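You operate a simulated robot arm through the tools that you are given. There is no shell and no other tool. Be economical: measure what you need, move in short steps, check, and stop when the job is done.

You run a simulated robot arm. Do the job below in one go: nothing can be reset, and whatever is moved stays where it is left.

## Task
Put things in order on the desk top. At the end: the yellow clip stands where the clear soap bottle stood; the clear soap bottle stands on top of the clear empty glass jar; the grey rolled sock with red bands from the desk top is on the white yoghurt tub; the purple pod stands where the yellow clip stood; whatever was shut is shut again. Leave all else as you found it, and nothing knocked over.
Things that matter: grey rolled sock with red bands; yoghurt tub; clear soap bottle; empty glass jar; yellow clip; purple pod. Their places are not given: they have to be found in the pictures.

Only the result counts: the job must be done as asked and must still hold three seconds after the hand-in. Knocking over, shifting, dropping, spilling or breaking anything else fails it.

## Robot
A 7-joint arm with a two-finger parallel gripper, fixed in place. Base frame: the origin is at the foot of the arm, x ahead of it, y to its left, z up; the work surface is at about z = 0. Units: mm, rad, N and s.
With the tool pointing down near the work surface it reaches from about 240 to 620 mm from the base axis. Its first joint turns from -1.152 to 1.152 rad. Payload 2.6 kg.
The TCP is the grasp point between the finger pads, 30 mm short of the fingertips. In the tool frame z runs along the fingers and y along their closing line. The gripper opens to 94 mm. The fingers are 28 mm wide and 10 mm thick; the gripper's body (50 by 96 mm) begins 55 mm behind the TCP.
Orientation is that of the tool frame in the base frame, as a unit quaternion [w, x, y, z]. With the fingers straight down and closing along the base's y, the tool's x points along the base's -x, its y along +y and its z along -z.

## Interface
- The arm moves only by the tool apply_moves. Its argument "rows" is one flat list of numbers, 7 for each row, row after row: the shift along the tool's x, y, z in mm, then the turn, a rotation vector about the tool's x, y, z in degrees, then the opening in per cent of the stroke, from 0 (shut) to 100 (fully open). In form: [x, y, z, ax, ay, az, hand, x, y, z, ax, ay, az, hand, ...]. A call has 1 to 10 rows; each row shifts and turns the commanded pose from where the row before left it, along the tool's axes as they then stand. Each row takes 0.2 s and may step no farther than 50 mm and 0.15 rad from the row before; otherwise, or with a gripper value out of range, the whole call is refused. Where a pose cannot be reached the arm comes as near as it can. A force on the tool above 40 N (or 10 N above the force at the start of the call, whichever is more), or a blocked arm, ends the call early, and 0.2 s more pass. Each finger travels about 72 mm/s and halts on what it meets, pressing with about 24 N; the grip force reading is that of the motor and also rises with nothing between the fingers. The clock runs only during rows and for 0.2 s after the last one: add rows that do not move to give the fingers time. It gives the time, the measured TCP pose, the force on the tool (base axes), the opening and the grip force at its end, in the units of the frame above (readings bear some noise), and new pictures: "show" is both (left out), scene, wrist or none.
- Cameras (640 x 400 px; columns grow to the right, rows downward): "scene" is fixed at [45.5, 449.7, 553.4]; the picture's right is [-0.61, -0.79, 0.00], its down [-0.52, 0.40, -0.76] and it looks along [0.60, -0.46, -0.65] (base axes); focal length 310 px, centre (320, 200). "wrist" rides on the gripper at [-37, 0, -58] in the tool frame; the picture's right is [0.00, -1.00, 0.00], its down [0.97, 0.00, -0.24] and it looks along [0.24, 0.00, 0.97] (tool axes); focal length 218 px, centre (320, 200).
- measure_at(camera, pixels): for up to 12 pixels [column, row] of the newest picture of that camera ("zoom" is the newest enlarged one), the place [x, y, z] in the base frame of the surface seen there, good to about 3 mm. It takes no simulated time.
- close_up(camera, box): a new picture of the part [left, top, right, bottom] of that camera's present view, enlarged. It takes no simulated time.
- sign_off(): hands the job in; it is judged then, once.

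Work in short steps. Measure before you move; look again where a grasp or a placing could have gone wrong, and mend it. You have 80 turns and 120 pictures in all, those below and enlarged ones among them. Open the gripper and draw the arm clear of the work before you hand the job in, unless the task says otherwise; then end with one line.

The tools are called after "Request:" by a JSON object that holds its "method" and its "body". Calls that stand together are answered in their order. apply_moves: Moves the arm, as the interface text tells. Its arguments: {"type":"object","properties":{"rows":{"type":"array"},"show":{"type":"string","enum":["both","scene","wrist","none"]}},"required":["rows"]} The other tools are called the same way: measure_at (camera, pixels) gives the place of the surface under pixels of a picture; close_up (camera, box) takes an enlarged picture of a part of a camera's view; sign_off () hands the job in.

At the start:

```text
time: 0.0
position: [444.8, 60.2, 301.5]
tcp_rot: [0.001, -0.001, 1.0, 0.0]
ft_force: [0.3, -0.5, -0.4]
gripper_width: 94.1
grasp_force: 0.0
```

scene: 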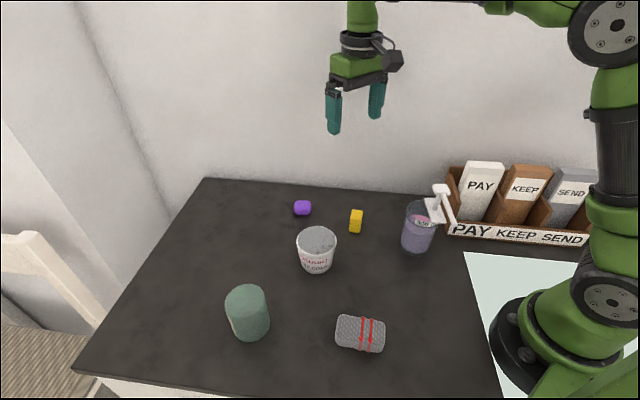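
wrist: 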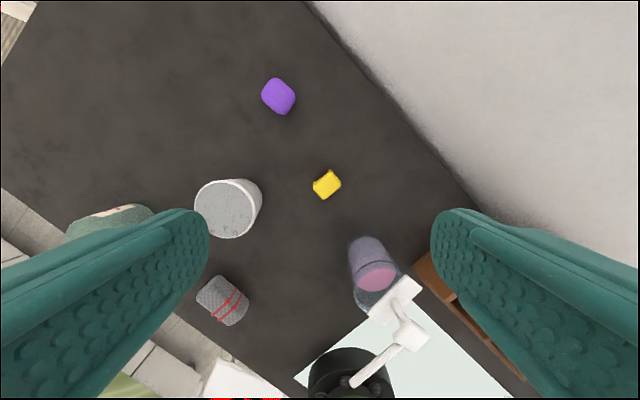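

I see the soap pump bottle near (418,228), tub (316,250), clip (356,221), pod (302,207), sock (360,333) and a greenish thing (247,312). I'll enlarge the views to identify them and look for the jar.

Request:
{"method": "close_up", "body": {"camera": "scene", "box": [200, 170, 460, 370]}}

Request:
{"method": "close_up", "body": {"camera": "wrist", "box": [0, 160, 260, 400]}}

Request:
{"method": "measure_at", "body": {"camera": "scene", "pixels": [[247, 293], [247, 335], [316, 240], [316, 270], [356, 214], [357, 230], [302, 203], [303, 214], [418, 246], [438, 190], [360, 325], [360, 350]]}}

```text
2.00 times, centred on (330, 270) of scene
```

zoom: 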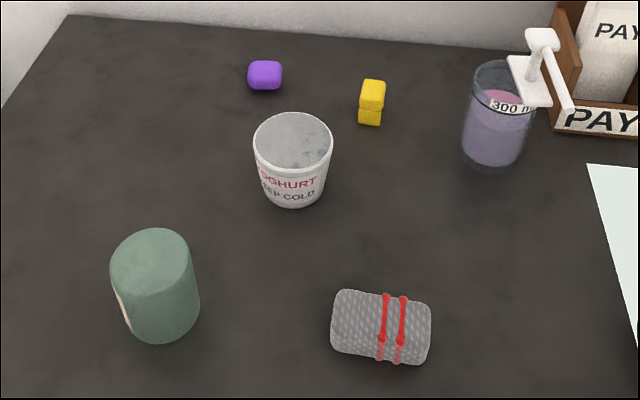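

```text
1.67 times, centred on (130, 280) of wrist
```

zoom: 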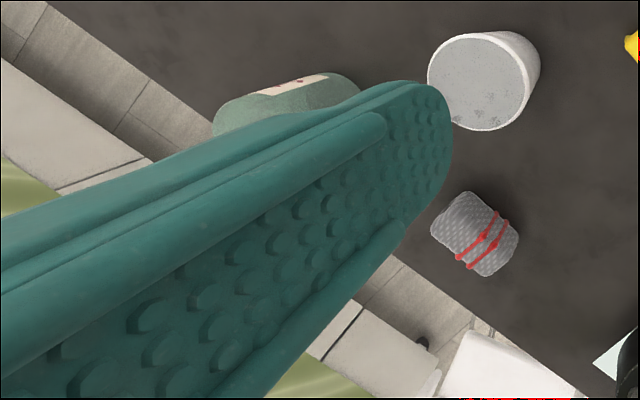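

```text
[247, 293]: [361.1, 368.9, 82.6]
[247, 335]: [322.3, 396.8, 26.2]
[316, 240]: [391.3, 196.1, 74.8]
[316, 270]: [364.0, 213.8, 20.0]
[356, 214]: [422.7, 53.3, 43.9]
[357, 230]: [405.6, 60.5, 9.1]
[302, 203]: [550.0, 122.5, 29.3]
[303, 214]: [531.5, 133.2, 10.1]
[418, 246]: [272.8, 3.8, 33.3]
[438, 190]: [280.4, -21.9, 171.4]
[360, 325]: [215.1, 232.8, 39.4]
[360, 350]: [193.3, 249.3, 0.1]
```

The jar isn't visible yet; there may be a drawer or container. I'll enlarge the desk edges in both views and the green item's surroundings.

Request:
{"method": "close_up", "body": {"camera": "scene", "box": [0, 200, 320, 400]}}

Request:
{"method": "close_up", "body": {"camera": "wrist", "box": [100, 270, 308, 400]}}

Request:
{"method": "close_up", "body": {"camera": "scene", "box": [400, 140, 640, 290]}}

```text
2.00 times, centred on (160, 300) of scene
```

zoom: 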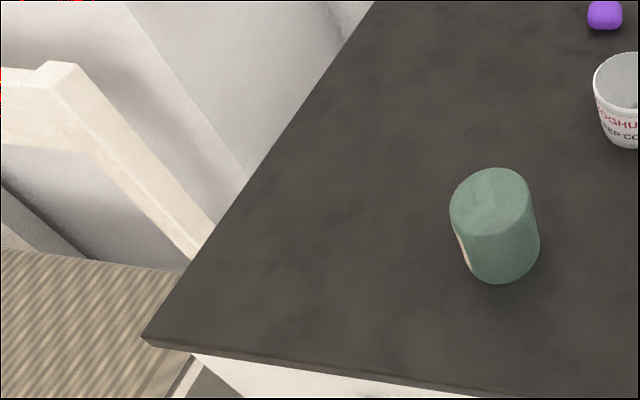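

```text
3.08 times, centred on (204, 335) of wrist
```

zoom: 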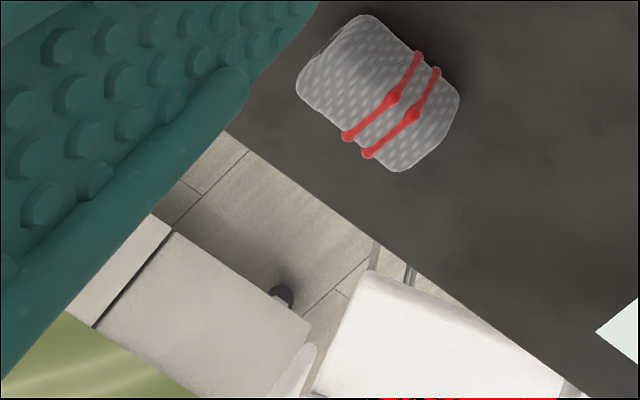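

```text
2.67 times, centred on (520, 215) of scene
```

zoom: 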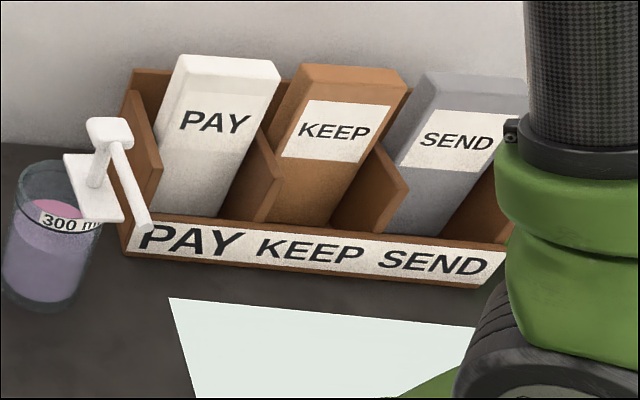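

The jar is still unseen; the green cylinder carries a label on the side facing +x. I'll move the wrist camera over there to read it and see that part of the desk.

Request:
{"method": "apply_moves", "body": {"rows": [-5, 45, 0, 0, 0, 0, 100, -5, 45, 0, 0, 0, 0, 100, -5, 45, 0, 0, 0, 0, 100, -5, 45, 0, 0, 0, 0, 100, -5, 45, 0, 0, 0, 0, 100, -5, 45, 0, 0, 0, 0, 100, -5, 40, 0, 0, 0, 0, 100]}}

```text
time: 1.6
position: [458.1, 318.6, 290.7]
tcp_rot: [0.001, -0.001, 1.0, 0.0]
ft_force: [-0.1, 0.5, 0.1]
gripper_width: 94.0
grasp_force: 0.0
out of reach, approached as far as the arm can: row 6, 7
```

scene: 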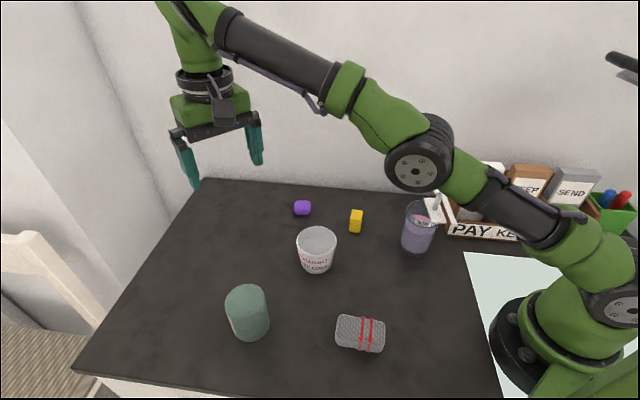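
wrist: 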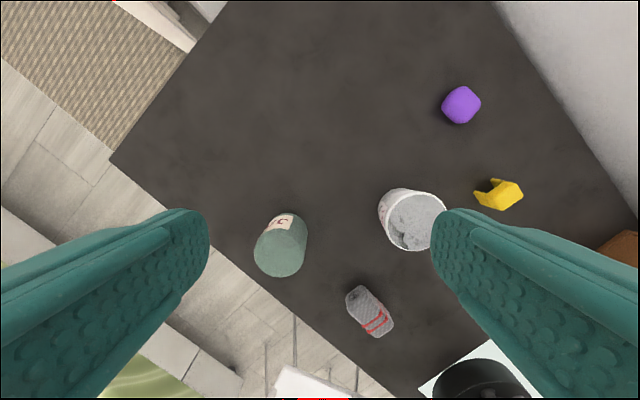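

The green label and the tub's top are visible at (283,220) and (415,222). I'll enlarge them.

Request:
{"method": "close_up", "body": {"camera": "wrist", "box": [240, 190, 336, 290]}}

Request:
{"method": "close_up", "body": {"camera": "wrist", "box": [360, 160, 480, 260]}}

Request:
{"method": "close_up", "body": {"camera": "scene", "box": [390, 160, 640, 320]}}

```text
4.00 times, centred on (288, 240) of wrist
```

zoom: 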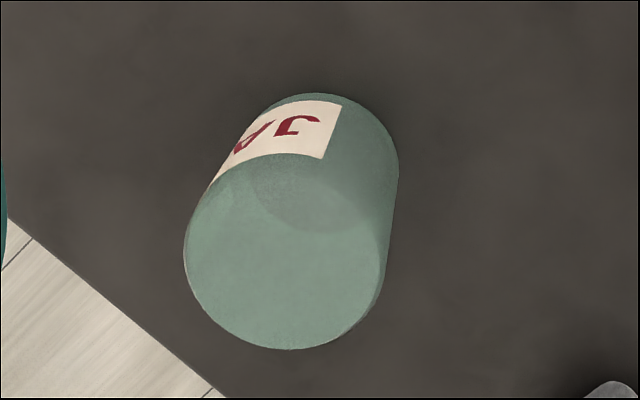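

```text
4.00 times, centred on (420, 210) of wrist
```

zoom: 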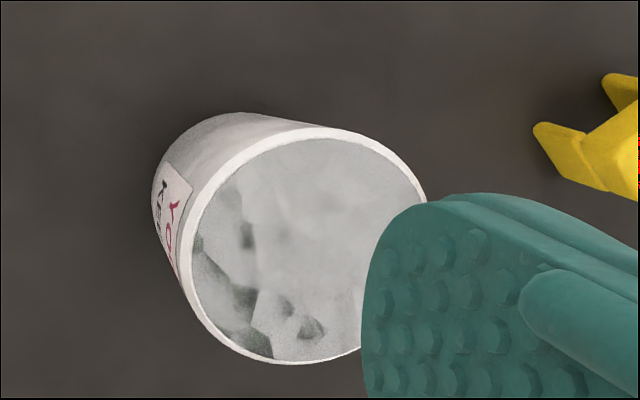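

```text
2.50 times, centred on (515, 240) of scene
```

zoom: 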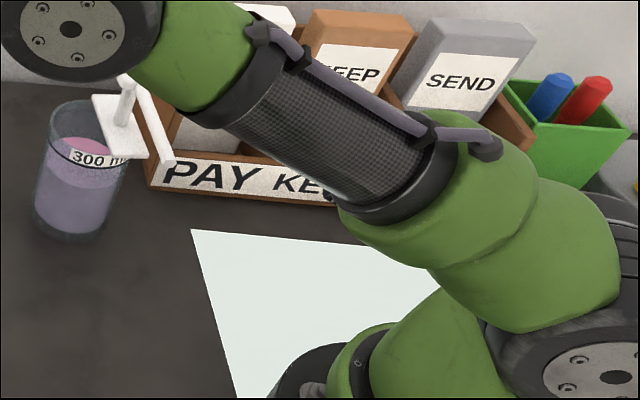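

Green cylinder is labelled "JA…": the greenish empty glass jar. I'll measure the jar top, the tub top and the bottle geometry.

Request:
{"method": "measure_at", "body": {"camera": "wrist", "pixels": [[283, 255], [275, 262], [290, 260], [287, 245], [260, 245], [296, 262], [283, 275], [410, 225], [420, 215], [405, 205], [394, 212], [412, 248]]}}

Request:
{"method": "measure_at", "body": {"camera": "scene", "pixels": [[405, 212], [420, 255], [434, 212], [403, 240], [434, 240], [436, 187], [427, 203], [451, 219], [445, 200], [337, 320], [384, 350], [361, 319]]}}

Request:
{"method": "close_up", "body": {"camera": "scene", "box": [390, 170, 470, 270]}}

Request:
{"method": "close_up", "body": {"camera": "scene", "box": [280, 190, 380, 280]}}

```text
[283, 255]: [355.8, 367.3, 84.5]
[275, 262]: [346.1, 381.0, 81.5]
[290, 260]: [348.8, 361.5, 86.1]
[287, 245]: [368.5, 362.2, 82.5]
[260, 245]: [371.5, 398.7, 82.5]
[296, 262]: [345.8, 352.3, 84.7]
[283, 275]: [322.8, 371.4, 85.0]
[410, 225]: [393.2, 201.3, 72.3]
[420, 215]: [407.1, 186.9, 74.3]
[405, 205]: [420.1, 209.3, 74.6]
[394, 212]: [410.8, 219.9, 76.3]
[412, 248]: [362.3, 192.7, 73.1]
```

```text
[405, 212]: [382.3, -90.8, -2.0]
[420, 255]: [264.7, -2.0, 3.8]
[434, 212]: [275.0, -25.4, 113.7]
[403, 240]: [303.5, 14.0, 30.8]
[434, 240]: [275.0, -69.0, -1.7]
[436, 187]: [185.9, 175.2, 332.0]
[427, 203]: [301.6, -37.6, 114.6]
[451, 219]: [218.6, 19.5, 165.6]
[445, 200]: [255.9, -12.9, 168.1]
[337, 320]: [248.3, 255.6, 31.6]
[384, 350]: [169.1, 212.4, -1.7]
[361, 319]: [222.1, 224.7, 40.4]
```

```text
4.00 times, centred on (430, 220) of scene
```

zoom: 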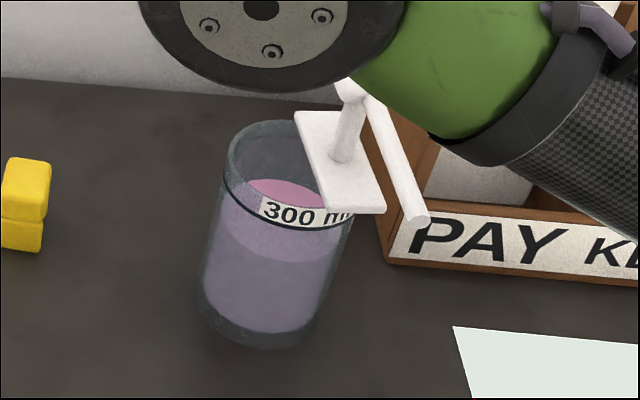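

```text
4.44 times, centred on (330, 235) of scene
```

zoom: 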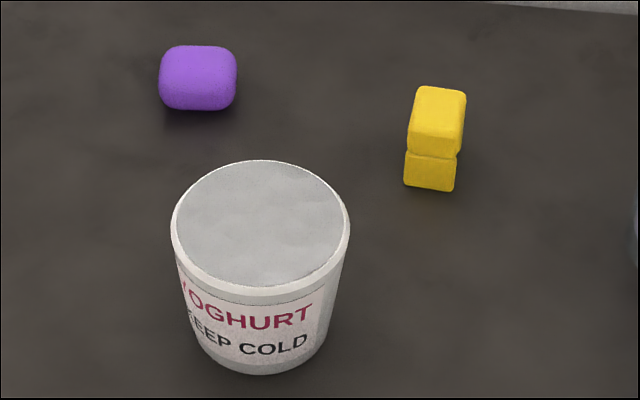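

Jar top is flat at z≈84, tub top flat at z≈74. Start with the sock: I'll move the wrist camera above it (about x 215, y 232).

Request:
{"method": "apply_moves", "body": {"rows": [45, -18, 0, 0, 0, 0, 100, 45, -18, 0, 0, 0, 0, 100, 45, -18, 10, 0, 0, 0, 100, 45, -18, 15, 0, 0, 0, 100, 33, -15, 15, 0, 0, 0, 100]}}

```text
refused: row 4 steps farther than a row can; nothing moved
```

Row 4 was slightly too long; I'll repeat it with shorter steps.

Request:
{"method": "apply_moves", "body": {"rows": [40, -18, 0, 0, 0, 0, 100, 40, -18, 0, 0, 0, 0, 100, 40, -18, 10, 0, 0, 0, 100, 40, -18, 15, 0, 0, 0, 100, 40, -15, 15, 0, 0, 0, 100, 13, 0, 0, 0, 0, 0, 100], "show": "wrist"}}

```text
time: 3.0
position: [243.9, 232.8, 251.4]
tcp_rot: [0.001, 0.001, 1.0, 0.001]
ft_force: [0.4, -0.6, -0.1]
gripper_width: 94.1
grasp_force: 0.1
```

wrist: 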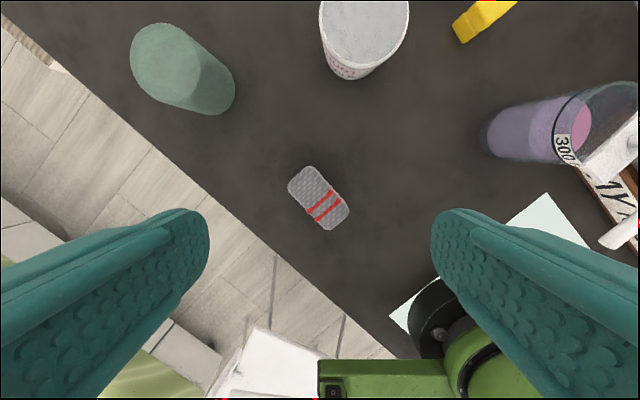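

The sock shows at (319,198), long axis running from upper-left to lower-right. I'll measure its edges.

Request:
{"method": "close_up", "body": {"camera": "wrist", "box": [270, 150, 366, 246]}}

Request:
{"method": "measure_at", "body": {"camera": "wrist", "pixels": [[319, 197], [302, 178], [338, 219], [307, 207], [330, 187], [310, 187], [328, 208], [313, 203], [326, 191]]}}

```text
4.17 times, centred on (318, 198) of wrist
```

zoom: 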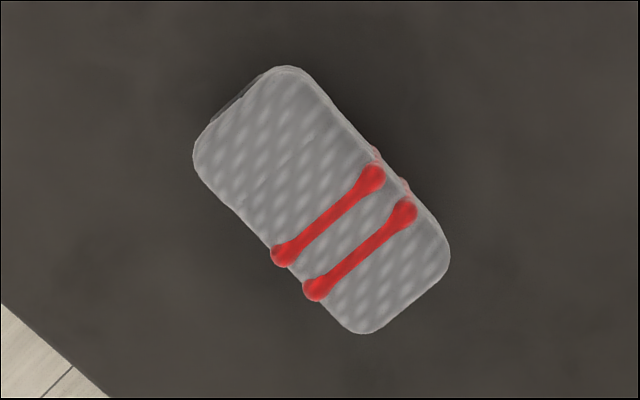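

```text
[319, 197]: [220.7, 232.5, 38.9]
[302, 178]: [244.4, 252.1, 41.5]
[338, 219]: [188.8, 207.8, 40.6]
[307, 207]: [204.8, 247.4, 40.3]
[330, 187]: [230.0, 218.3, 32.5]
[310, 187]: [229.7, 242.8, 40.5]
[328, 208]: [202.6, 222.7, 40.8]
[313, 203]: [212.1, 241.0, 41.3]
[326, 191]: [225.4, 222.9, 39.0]
```

Sock centre ≈(218,232), long axis at about (-0.74,-0.67), about 37 wide and 41 tall. I'll turn −42° about tool z, centre over it and go down partway to check.

Request:
{"method": "apply_moves", "body": {"rows": [26, -1, 20, 0, 0, -8.4, 80, 0, 0, 40, 0, 0, -8.4, 80, 0, 0, 40, 0, 0, -8.4, 80, 0, 0, 40, 0, 0, -8.4, 80, 0, 0, 0, 0, 0, -8.4, 80]}}

```text
time: 4.2
position: [220.2, 232.4, 112.2]
tcp_rot: [0.0, -0.36, 0.933, 0.0]
ft_force: [0.7, -0.4, -0.7]
gripper_width: 75.2
grasp_force: 0.1
```

scene: 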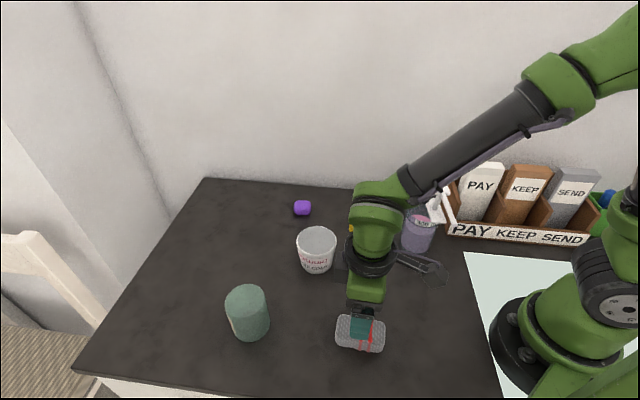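
wrist: 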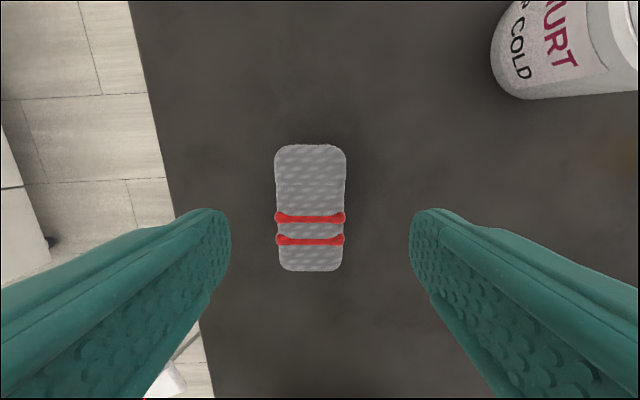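

The sock is aligned, centred around column 310, so I shift 5 mm along tool y, descend to z≈36 and close.

Request:
{"method": "apply_moves", "body": {"rows": [0, 5, 40, 0, 0, 0, 80, 0, 0, 36, 0, 0, 0, 80, 0, 0, 0, 0, 0, 0, 30, 0, 0, 0, 0, 0, 0, 30, 0, 0, 0, 0, 0, 0, 30], "show": "wrist"}}

```text
time: 5.4
position: [218.5, 237.0, 35.2]
tcp_rot: [0.0, -0.358, 0.934, 0.0]
ft_force: [-0.5, 0.7, 0.7]
gripper_width: 47.6
grasp_force: 24.0
```

wrist: 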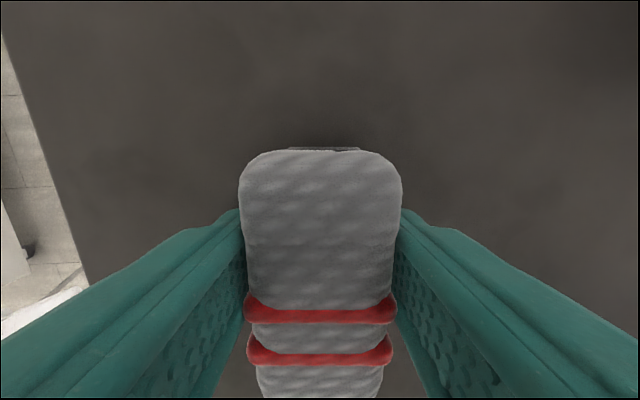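

Gripped at 47.6 mm. Lift and check, and measure the tub rim in the scene picture.

Request:
{"method": "apply_moves", "body": {"rows": [0, 0, -45, 0, 0, 0, 30, 0, 0, -45, 0, 0, 0, 30, 0, 0, -45, 0, 0, 0, 30]}}

Request:
{"method": "measure_at", "body": {"camera": "scene", "pixels": [[299, 243], [333, 243], [316, 230], [316, 252], [308, 240], [324, 240], [316, 241]]}}

```text
time: 6.2
position: [218.5, 234.9, 172.1]
tcp_rot: [-0.001, -0.359, 0.933, -0.001]
ft_force: [-0.1, 0.4, -0.8]
gripper_width: 47.7
grasp_force: 24.4
```

scene: 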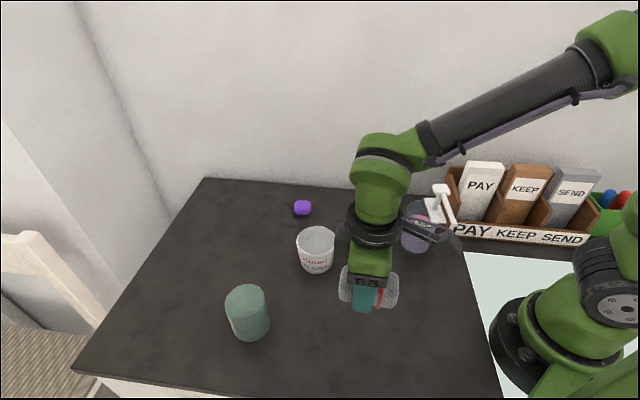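
wrist: 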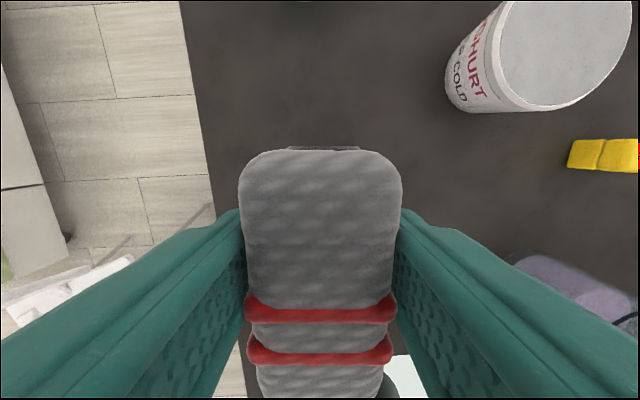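

```text
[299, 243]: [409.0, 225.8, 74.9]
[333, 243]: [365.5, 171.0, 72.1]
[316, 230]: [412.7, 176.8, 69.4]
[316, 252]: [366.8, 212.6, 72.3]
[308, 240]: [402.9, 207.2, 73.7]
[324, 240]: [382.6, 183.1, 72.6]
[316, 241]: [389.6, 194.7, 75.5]
```

Tub centre ≈(389,196), top ≈74. Carry the sock over it at the present height, then look.

Request:
{"method": "apply_moves", "body": {"rows": [-26, -35.7, 0, 0, 0, 0, 30, -26, -35.7, 0, 0, 0, 0, 30, -26, -35.7, 0, 0, 0, 0, 30, -26, -35.7, 0, 0, 0, 0, 30, 0, 0, 40, 0, 0, 0, 30, 0, 0, 10, 0, 0, 0, 30]}}

```text
time: 7.6
position: [389.4, 196.0, 122.2]
tcp_rot: [0.0, -0.359, 0.933, 0.0]
ft_force: [0.2, 0.5, -0.6]
gripper_width: 47.8
grasp_force: 24.1
```

scene: 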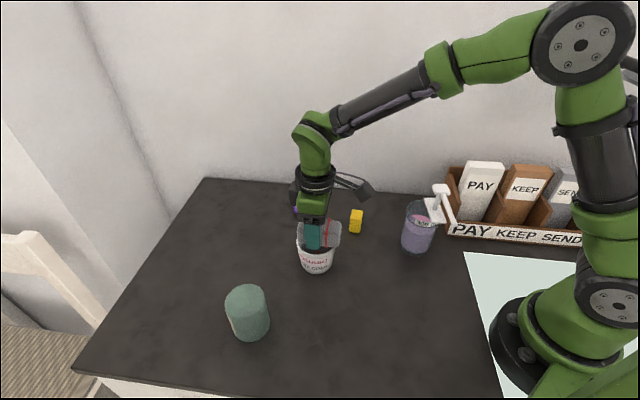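
wrist: 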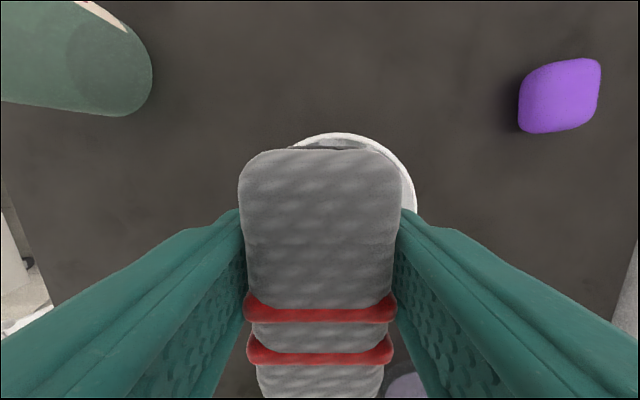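

The visible rim arc at (345,135)–(416,200) suggests checking the centring; I'll measure it.

Request:
{"method": "measure_at", "body": {"camera": "wrist", "pixels": [[413, 190], [405, 168], [385, 146], [345, 135], [310, 139], [290, 146]]}}

Request:
{"method": "close_up", "body": {"camera": "wrist", "box": [220, 110, 440, 250]}}

Request:
{"method": "close_up", "body": {"camera": "scene", "box": [270, 190, 366, 280]}}

```text
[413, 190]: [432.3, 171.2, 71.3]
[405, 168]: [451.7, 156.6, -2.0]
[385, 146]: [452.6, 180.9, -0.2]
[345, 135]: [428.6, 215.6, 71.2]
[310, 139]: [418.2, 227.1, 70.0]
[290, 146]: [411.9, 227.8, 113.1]
```

```text
2.86 times, centred on (330, 180) of wrist
```

zoom: 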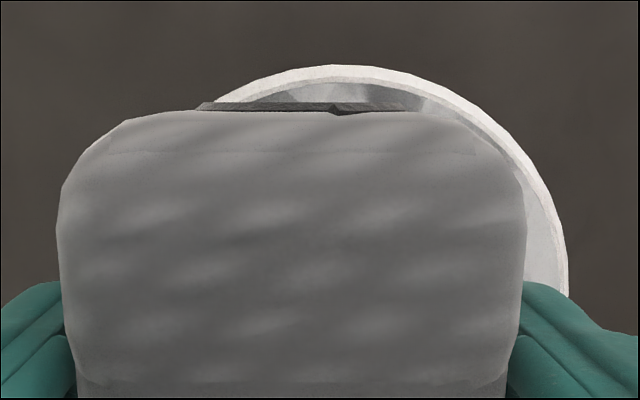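

```text
4.44 times, centred on (318, 235) of scene
```

zoom: 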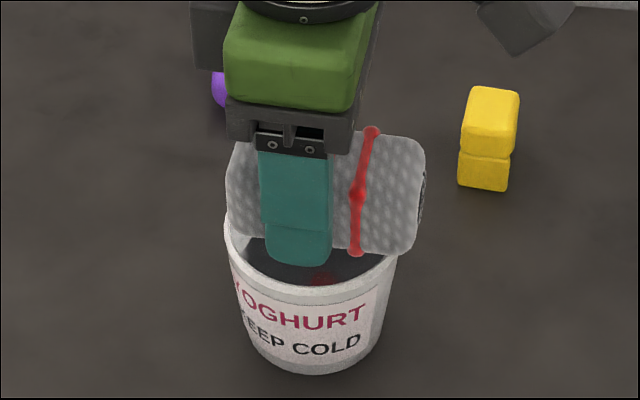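

The centre sits a few mm to tool −y. I'll shift (-3,-5), lower 11 mm and check the force.

Request:
{"method": "apply_moves", "body": {"rows": [-3, -5, 0, 0, 0, 0, 30, 0, 0, 8, 0, 0, 0, 30, 0, 0, 4, 0, 0, 0, 30, 0, 0, 0, 0, 0, 0, 30], "show": "none"}}

```text
time: 8.6
position: [395.5, 196.5, 108.4]
tcp_rot: [0.0, -0.358, 0.934, 0.0]
ft_force: [-0.4, -0.3, 6.7]
gripper_width: 47.8
grasp_force: 24.2
```

Contact felt (6.7 N up). Open and rise, then check.

Request:
{"method": "apply_moves", "body": {"rows": [0, 0, 0, 0, 0, 0, 60, 0, 0, 0, 0, 0, 0, 85, 0, 0, 0, 0, 0, 0, 85, 0, 0, -30, 0, 0, 0, 85, 0, 0, -40, 0, 0, 0, 85, 0, 0, -40, 0, 0, 0, 85, 0, 0, -40, 0, 0, 0, 85]}}

```text
time: 10.2
position: [393.1, 195.7, 256.5]
tcp_rot: [0.0, -0.359, 0.933, 0.0]
ft_force: [0.3, -1.3, 0.6]
gripper_width: 80.3
grasp_force: 0.1
```

scene: 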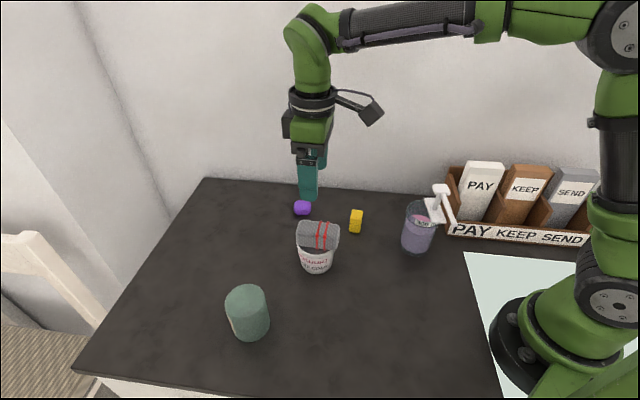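
wrist: 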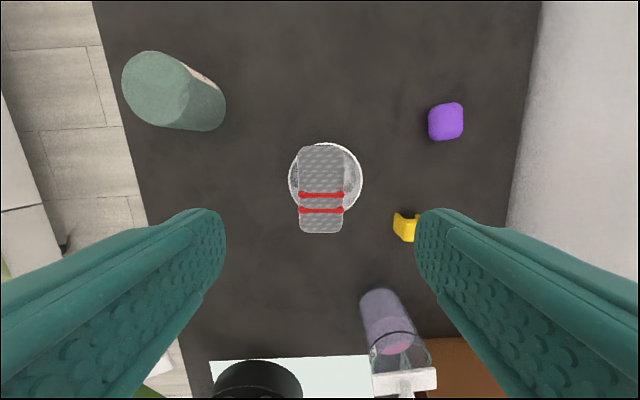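

The sock lies on the tub. I'll measure how well it is centred.

Request:
{"method": "measure_at", "body": {"camera": "wrist", "pixels": [[322, 150], [321, 228], [302, 185], [340, 185], [355, 165], [357, 195], [293, 170], [326, 144]]}}

Request:
{"method": "close_up", "body": {"camera": "scene", "box": [280, 200, 370, 280]}}

```text
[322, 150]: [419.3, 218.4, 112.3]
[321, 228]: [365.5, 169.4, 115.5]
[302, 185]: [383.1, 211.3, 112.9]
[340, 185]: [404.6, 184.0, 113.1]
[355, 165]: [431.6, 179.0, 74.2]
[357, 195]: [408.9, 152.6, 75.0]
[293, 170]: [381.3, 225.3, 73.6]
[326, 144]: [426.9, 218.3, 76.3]
```

```text
5.00 times, centred on (325, 240) of scene
```

zoom: 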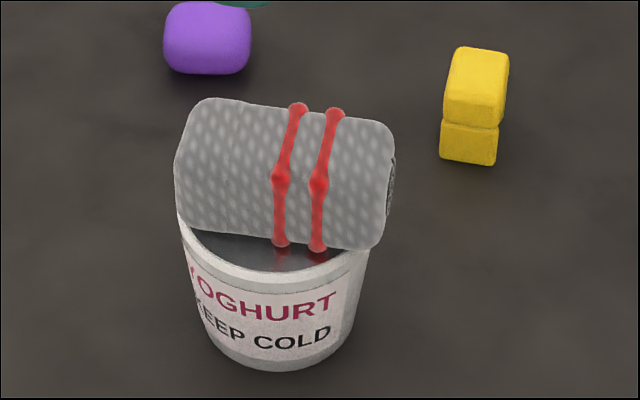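

Sock is well centred on the tub. Next the bottle: turn back to neutral, rise and view it from above.

Request:
{"method": "apply_moves", "body": {"rows": [0, 0, -9, 0, 0, 8.4, 100, 0, 0, -9, 0, 0, 8.4, 100, 0, 0, -9, 0, 0, 8.4, 100, 0, 0, -9, 0, 0, 8.4, 100, 0, 0, -9, 0, 0, 8.4, 100, 9.6, -41, 0, 0, 0, 0, 100, 9.6, -41, 0, 0, 0, 0, 100, 9.6, -41, 0, 0, 0, 0, 100, 9.6, -41, 0, 0, 0, 0, 100, 9.6, -41, 0, 0, 0, 0, 100]}}

```text
time: 12.4
position: [342.6, -6.0, 304.7]
tcp_rot: [0.0, -0.002, 1.0, 0.0]
ft_force: [0.2, -0.5, 0.3]
gripper_width: 94.1
grasp_force: 0.0
```

scene: 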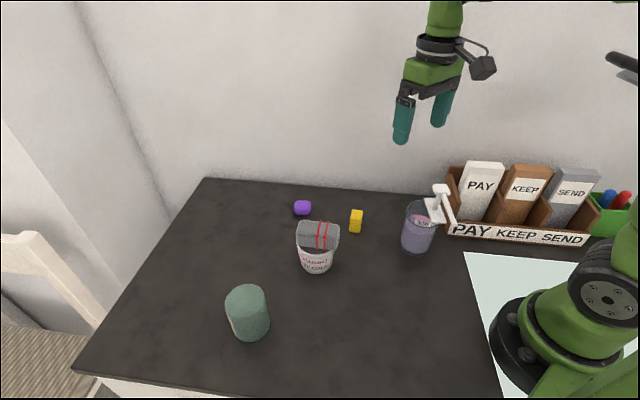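
wrist: 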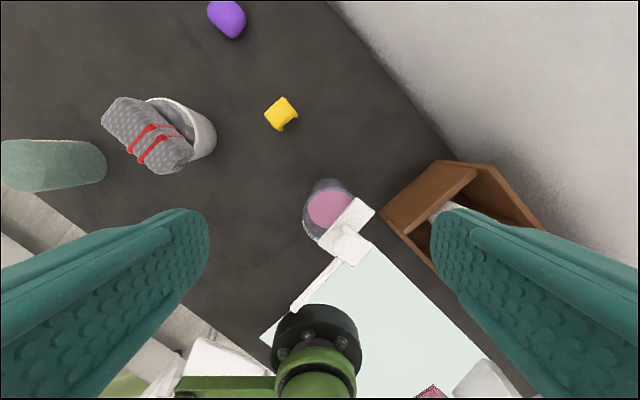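

Request:
{"method": "close_up", "body": {"camera": "wrist", "box": [270, 160, 430, 320]}}

Request:
{"method": "measure_at", "body": {"camera": "wrist", "pixels": [[330, 208], [325, 181], [304, 215], [318, 239], [353, 200], [347, 217], [340, 245], [352, 245], [300, 305], [370, 210], [385, 225], [325, 225]]}}

```text
2.50 times, centred on (350, 240) of wrist
```

zoom: 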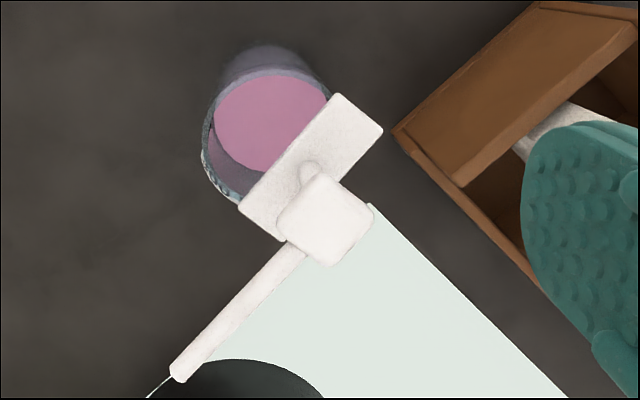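

```text
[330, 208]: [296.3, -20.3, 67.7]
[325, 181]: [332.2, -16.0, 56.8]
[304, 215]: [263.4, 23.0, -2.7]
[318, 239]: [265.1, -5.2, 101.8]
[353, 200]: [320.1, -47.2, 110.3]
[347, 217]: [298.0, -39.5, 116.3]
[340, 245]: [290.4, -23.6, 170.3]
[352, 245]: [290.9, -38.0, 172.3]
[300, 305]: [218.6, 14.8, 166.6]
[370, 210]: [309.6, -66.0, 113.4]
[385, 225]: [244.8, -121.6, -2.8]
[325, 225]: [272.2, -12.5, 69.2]
```

The bottle is an open beaker-like body (centre ≈(296,-22), R≈34.5, rim ≈112) with an offset pump plate, head at z≈172 and spout pointing along (-0.84,0.54). I'll grip across the spout direction (turn +37° about tool z), first centring above it.

Request:
{"method": "apply_moves", "body": {"rows": [46, -15.5, 0, 0, 0, 0, 100, 0, 0, 0, 0, 0, 7.4, 100, 0, 0, 0, 0, 0, 7.4, 100, 0, 0, 0, 0, 0, 7.4, 100, 0, 0, 0, 0, 0, 7.4, 100, 0, 0, 0, 0, 0, 7.4, 100, 0, 0, 40, 0, 0, 0, 100]}}

```text
time: 14.0
position: [300.7, -25.6, 262.5]
tcp_rot: [0.0, 0.319, 0.948, 0.001]
ft_force: [0.6, -0.4, 0.0]
gripper_width: 93.8
grasp_force: 0.0
```

scene: 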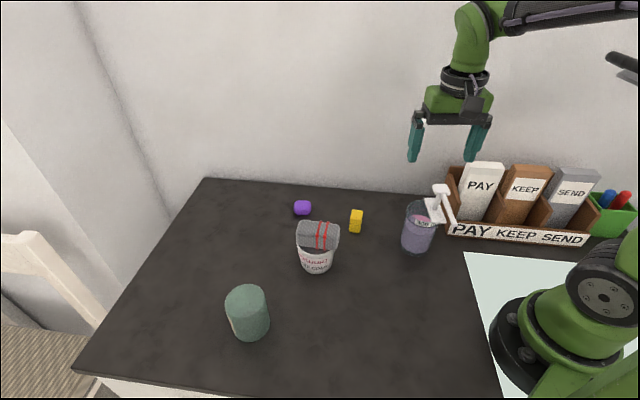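
wrist: 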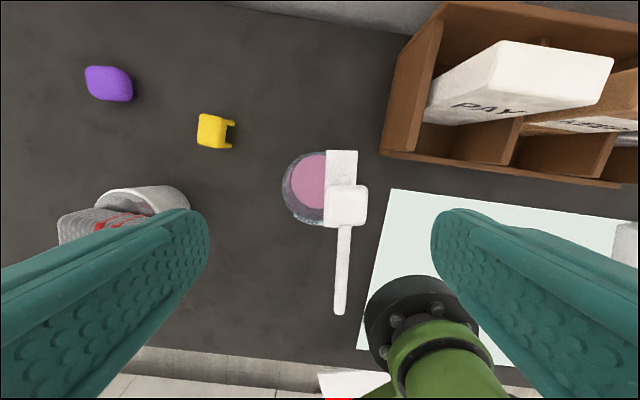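

Aligned: plate edge vertical, rim left edge at col 283. I'll enlarge to check centring and heights.

Request:
{"method": "close_up", "body": {"camera": "wrist", "box": [270, 130, 398, 230]}}

Request:
{"method": "measure_at", "body": {"camera": "wrist", "pixels": [[341, 160], [351, 155], [346, 205], [341, 300], [357, 190], [330, 155], [330, 218], [338, 215], [392, 150]]}}

```text
4.00 times, centred on (334, 180) of wrist
```

zoom: 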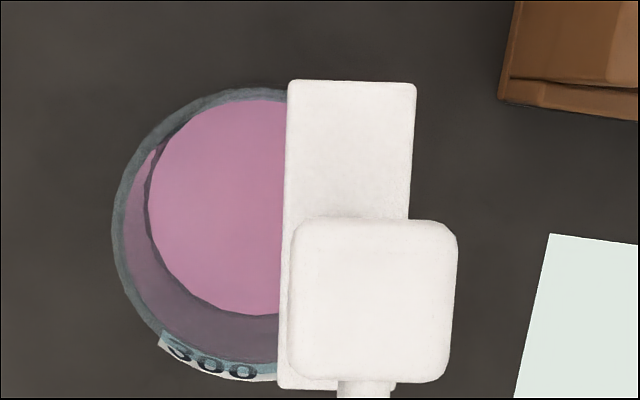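

```text
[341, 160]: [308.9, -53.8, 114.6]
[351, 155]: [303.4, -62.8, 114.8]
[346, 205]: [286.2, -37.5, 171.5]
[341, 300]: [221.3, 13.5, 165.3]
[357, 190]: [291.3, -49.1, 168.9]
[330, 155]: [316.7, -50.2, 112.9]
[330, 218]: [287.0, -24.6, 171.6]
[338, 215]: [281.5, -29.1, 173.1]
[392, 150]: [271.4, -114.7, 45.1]
```

Centre is at tool (+3,+1) and the palm must stay above the head at z≈173, so I target TCP z≈121 (tips at 91, about 20 mm below the rim). I'll descend most of the way and check.

Request:
{"method": "apply_moves", "body": {"rows": [3, 1, 40, 0, 0, 0, 100, 0, 0, 40, 0, 0, 0, 100, 0, 0, 30, 0, 0, 0, 100, 0, 0, 20, 0, 0, 0, 100, 0, 0, 8, 0, 0, 0, 100, 0, 0, 0, 0, 0, 0, 100]}}

```text
time: 15.4
position: [299.0, -22.4, 126.4]
tcp_rot: [0.0, 0.317, 0.948, 0.0]
ft_force: [0.8, 0.1, 0.1]
gripper_width: 94.1
grasp_force: 0.0
```

scene: 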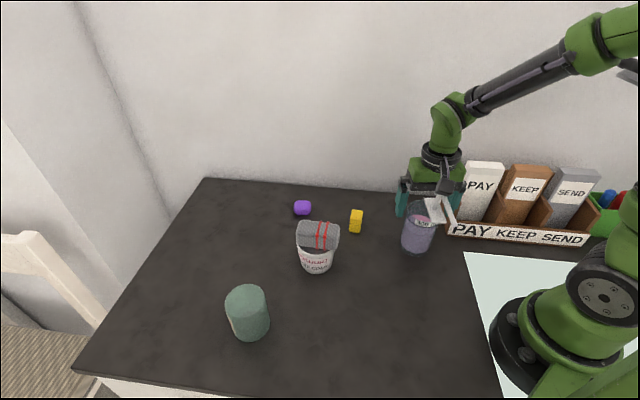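
wrist: 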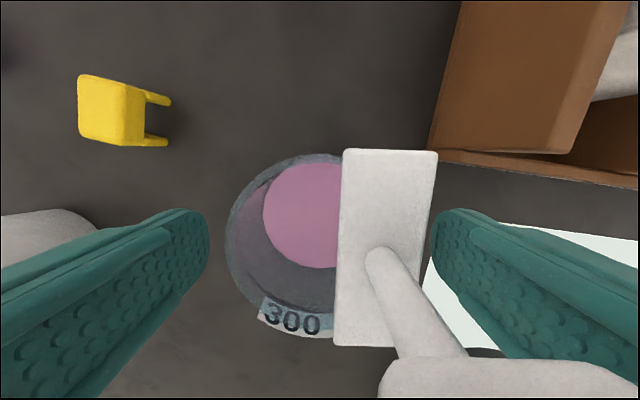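

Left rim at col 226, plate right edge at 438: bottle is ~3 mm toward tool −y. Shift −2.5, lower 5 mm and close.

Request:
{"method": "apply_moves", "body": {"rows": [0, -2.5, 2, 0, 0, 0, 100, 0, 0, 3, 0, 0, 0, 100, 0, 0, 0, 0, 0, 0, 85, 0, 0, 0, 0, 0, 0, 60, 0, 0, 0, 0, 0, 0, 60, 0, 0, 0, 0, 0, 0, 60]}}

```text
time: 16.8
position: [296.9, -24.8, 121.9]
tcp_rot: [0.0, 0.317, 0.948, 0.001]
ft_force: [0.8, 0.6, 2.1]
gripper_width: 71.9
grasp_force: 24.5
```

scene: 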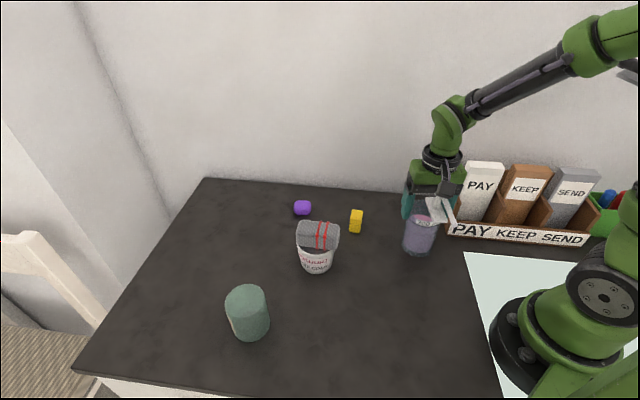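
wrist: 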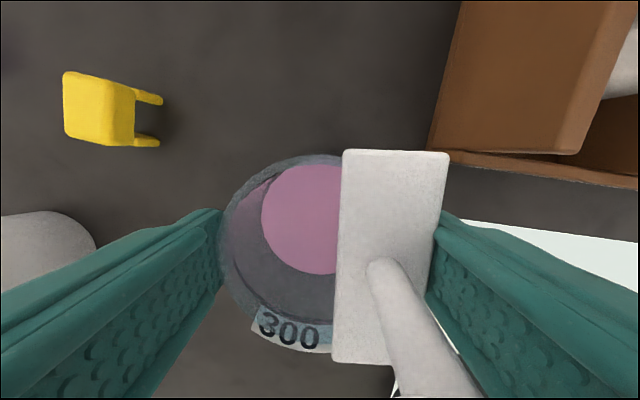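

Gripped at 71.9 mm. Lift slowly and check.

Request:
{"method": "apply_moves", "body": {"rows": [0, 0, -8, 0, 0, 0, 60, 0, 0, -12, 0, 0, 0, 60, 0, 0, -20, 0, 0, 0, 60, 0, 0, -20, 0, 0, 0, 60]}}

```text
time: 17.8
position: [297.9, -24.0, 180.5]
tcp_rot: [0.001, 0.317, 0.948, 0.0]
ft_force: [0.3, 0.8, -4.2]
gripper_width: 71.8
grasp_force: 23.7
```

scene: 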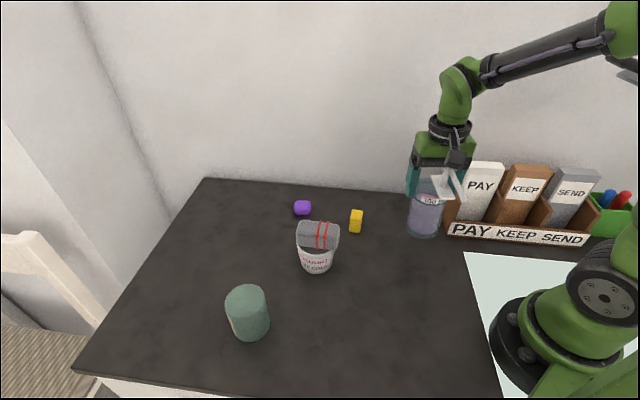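
wrist: 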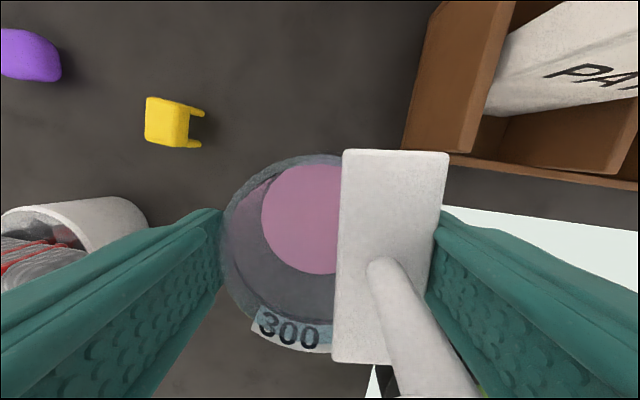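

Bottle is held upright. Before carrying, I'll re-measure the jar top in the scene view.

Request:
{"method": "close_up", "body": {"camera": "scene", "box": [209, 270, 289, 350]}}

Request:
{"method": "measure_at", "body": {"camera": "scene", "pixels": [[228, 300], [263, 295], [243, 287], [249, 311], [234, 290], [258, 290], [255, 308], [236, 310], [245, 299]]}}

```text
5.00 times, centred on (249, 310) of scene
```

zoom: 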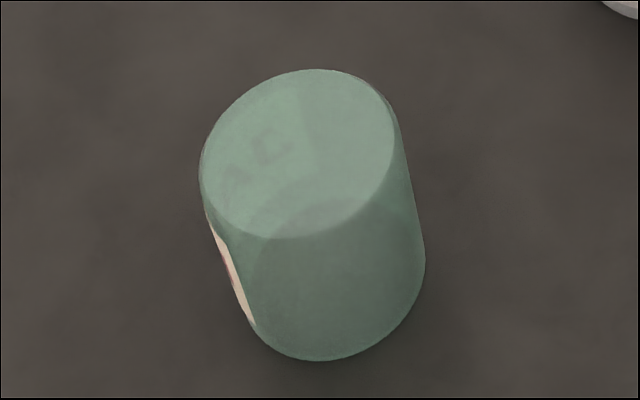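

```text
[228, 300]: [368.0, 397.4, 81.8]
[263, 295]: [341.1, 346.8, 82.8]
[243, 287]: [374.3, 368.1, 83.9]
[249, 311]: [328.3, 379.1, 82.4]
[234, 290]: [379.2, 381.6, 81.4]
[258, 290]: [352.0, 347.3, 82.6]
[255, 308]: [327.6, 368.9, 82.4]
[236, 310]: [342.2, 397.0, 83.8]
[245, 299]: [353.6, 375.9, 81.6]
```

Jar top centre ≈(354,375), z≈83, R≈33. Lift to z≈250 and carry halfway.

Request:
{"method": "apply_moves", "body": {"rows": [0, 0, -24, 0, 0, 0, 60, 0, 0, -24, 0, 0, 0, 60, 0, 0, -22, 0, 0, 0, 60, 16.2, 29.3, 0, 0, 0, 0, 60, 16.2, 29.3, 0, 0, 0, 0, 60, 16.2, 29.3, 0, 0, 0, 0, 60, 16.2, 29.3, 0, 0, 0, 0, 60, 16.2, 29.3, 0, 0, 0, 0, 60, 16.2, 29.3, 0, 0, 0, 0, 60], "show": "scene"}}

```text
time: 19.8
position: [324.4, 178.9, 251.2]
tcp_rot: [0.0, 0.317, 0.948, 0.001]
ft_force: [0.3, 0.1, -4.4]
gripper_width: 72.1
grasp_force: 24.3
```

scene: 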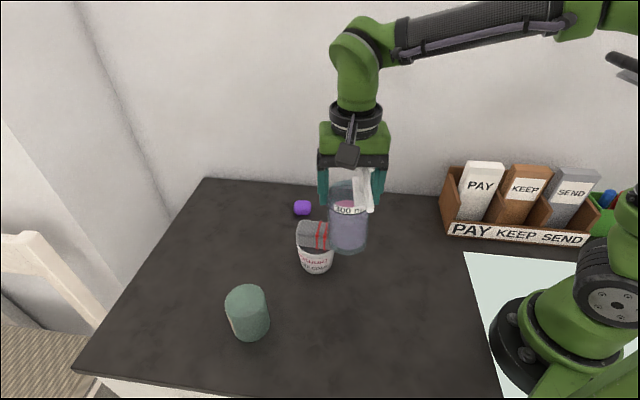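

Bottle steady and clear of the sock. Carry the second half to above the jar.

Request:
{"method": "apply_moves", "body": {"rows": [16.2, 29.3, 0, 0, 0, 0, 60, 16.2, 29.3, 0, 0, 0, 0, 60, 16.2, 29.3, 0, 0, 0, 0, 60, 16.2, 29.3, 0, 0, 0, 0, 60, 16.2, 29.3, 0, 0, 0, 0, 60, 14, 27, 0, 0, 0, 0, 60, 0, 0, 15, 0, 0, 0, 60, 0, 0, 0, 0, 0, 0, 60]}}

```text
time: 21.6
position: [353.6, 370.2, 236.2]
tcp_rot: [0.0, 0.317, 0.948, 0.001]
ft_force: [0.0, 0.1, -4.6]
gripper_width: 72.0
grasp_force: 24.3
```

scene: 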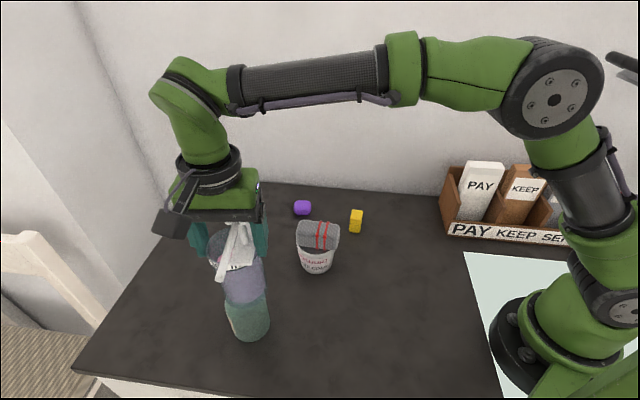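
wrist: 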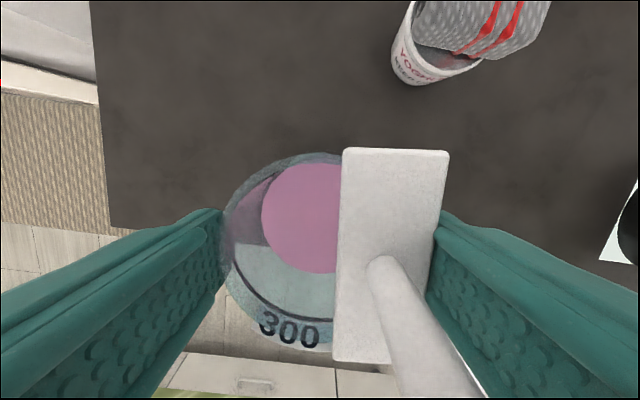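

Bottle hovers about 31 mm above the jar. I'll enlarge to check the alignment.

Request:
{"method": "close_up", "body": {"camera": "scene", "box": [190, 220, 310, 350]}}

```text
3.08 times, centred on (250, 285) of scene
```

zoom: 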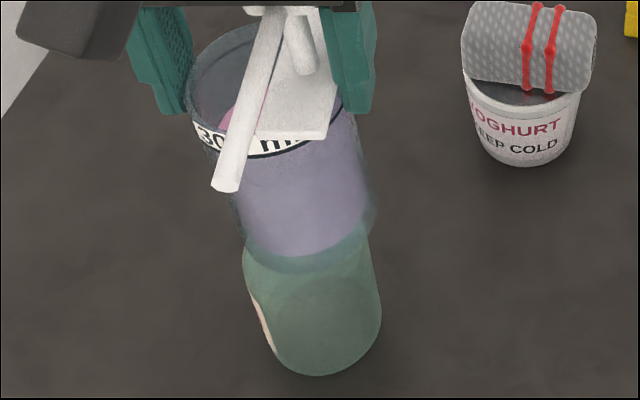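

Comparing in the same view, the bottle base should shift about (+2,+6) mm in base axes. Do so and lower 22 mm, then check.

Request:
{"method": "apply_moves", "body": {"rows": [2, 6, 0, 0, 0, 0, 60, 0, 0, 12, 0, 0, 0, 60, 0, 0, 10, 0, 0, 0, 60, 0, 0, 0, 0, 0, 0, 60], "show": "scene"}}

Request:
{"method": "close_up", "body": {"camera": "scene", "box": [200, 240, 290, 350]}}

```text
time: 22.6
position: [354.8, 378.0, 213.1]
tcp_rot: [0.001, 0.318, 0.948, 0.0]
ft_force: [0.8, 0.0, -3.8]
gripper_width: 71.9
grasp_force: 24.4
```

scene: 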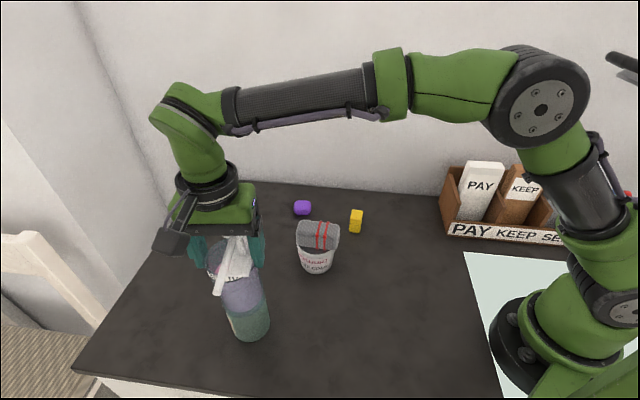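

```text
3.64 times, centred on (245, 295) of scene
```

zoom: 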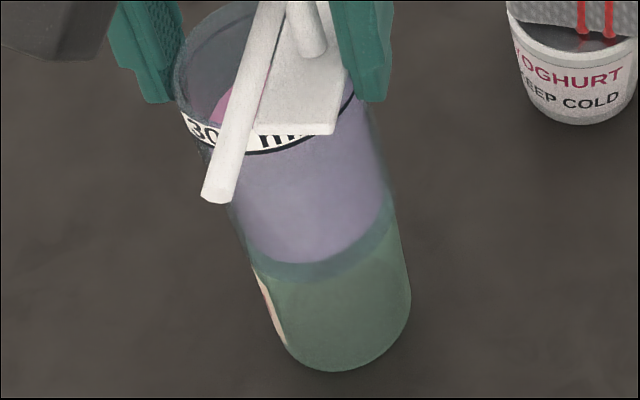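

Aligned to about 2 mm. Lower in small steps until contact.

Request:
{"method": "apply_moves", "body": {"rows": [-0.5, -1, 4, 0, 0, 0, 60, 0, 0, 2.5, 0, 0, 0, 60, 0, 0, 1.5, 0, 0, 0, 60, 0, 0, 0, 0, 0, 0, 60], "show": "none"}}

```text
time: 23.6
position: [355.8, 376.8, 205.9]
tcp_rot: [0.001, 0.318, 0.948, 0.001]
ft_force: [-0.4, -0.4, 1.4]
gripper_width: 71.8
grasp_force: 24.5
```

Force changed from −4.4 to +1.4 N: it's resting. Open gradually and look.

Request:
{"method": "apply_moves", "body": {"rows": [0, 0, 0, 0, 0, 0, 80, 0, 0, 0, 0, 0, 0, 90, 0, 0, 0, 0, 0, 0, 100, 0, 0, 0, 0, 0, 0, 100]}}

```text
time: 24.6
position: [355.9, 375.0, 205.9]
tcp_rot: [0.001, 0.317, 0.948, 0.0]
ft_force: [-0.7, -0.8, 0.4]
gripper_width: 94.1
grasp_force: 0.0
```

scene: 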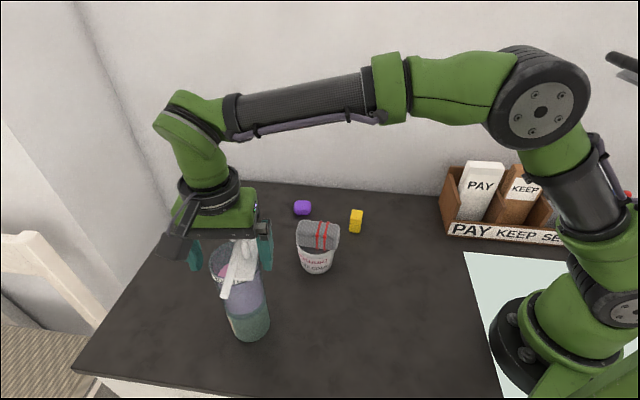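
wrist: 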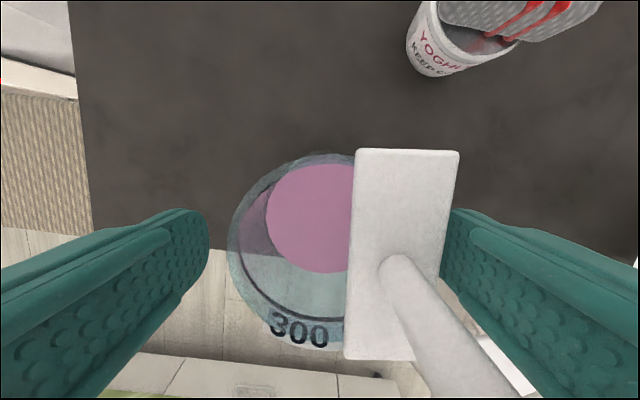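

Bottle stands; it sits ~4 mm to the right in the gripper, so I centre by tool −y 3 and rise straight up.

Request:
{"method": "apply_moves", "body": {"rows": [0, -3.5, 0, 0, 0, 0, 100, 0, 0, -10, 0, 0, 0, 100, 0, 0, -20, 0, 0, 0, 100, 0, 0, -25, 0, 0, 0, 100, 0, 0, -30, 0, 0, 0, 100, 0, 0, -15, 0, 0, 0, 100]}}

```text
time: 26.0
position: [352.7, 373.8, 307.0]
tcp_rot: [0.0, 0.317, 0.948, -0.001]
ft_force: [0.2, 0.2, -0.5]
gripper_width: 93.9
grasp_force: 0.1
```

scene: 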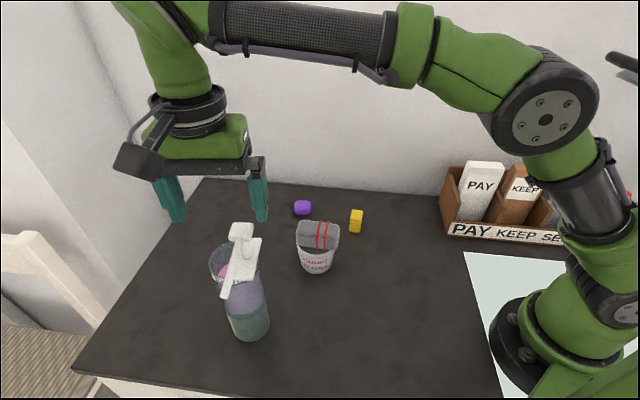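
wrist: 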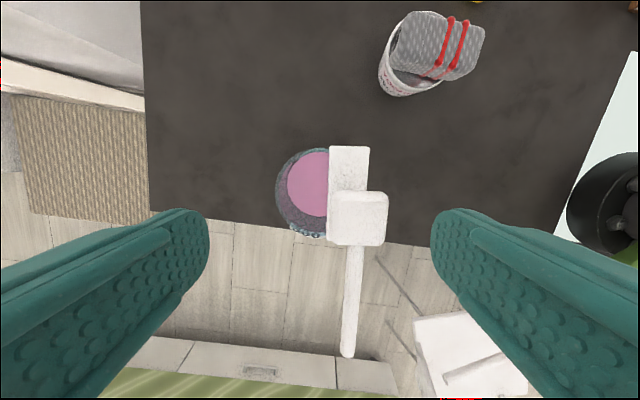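

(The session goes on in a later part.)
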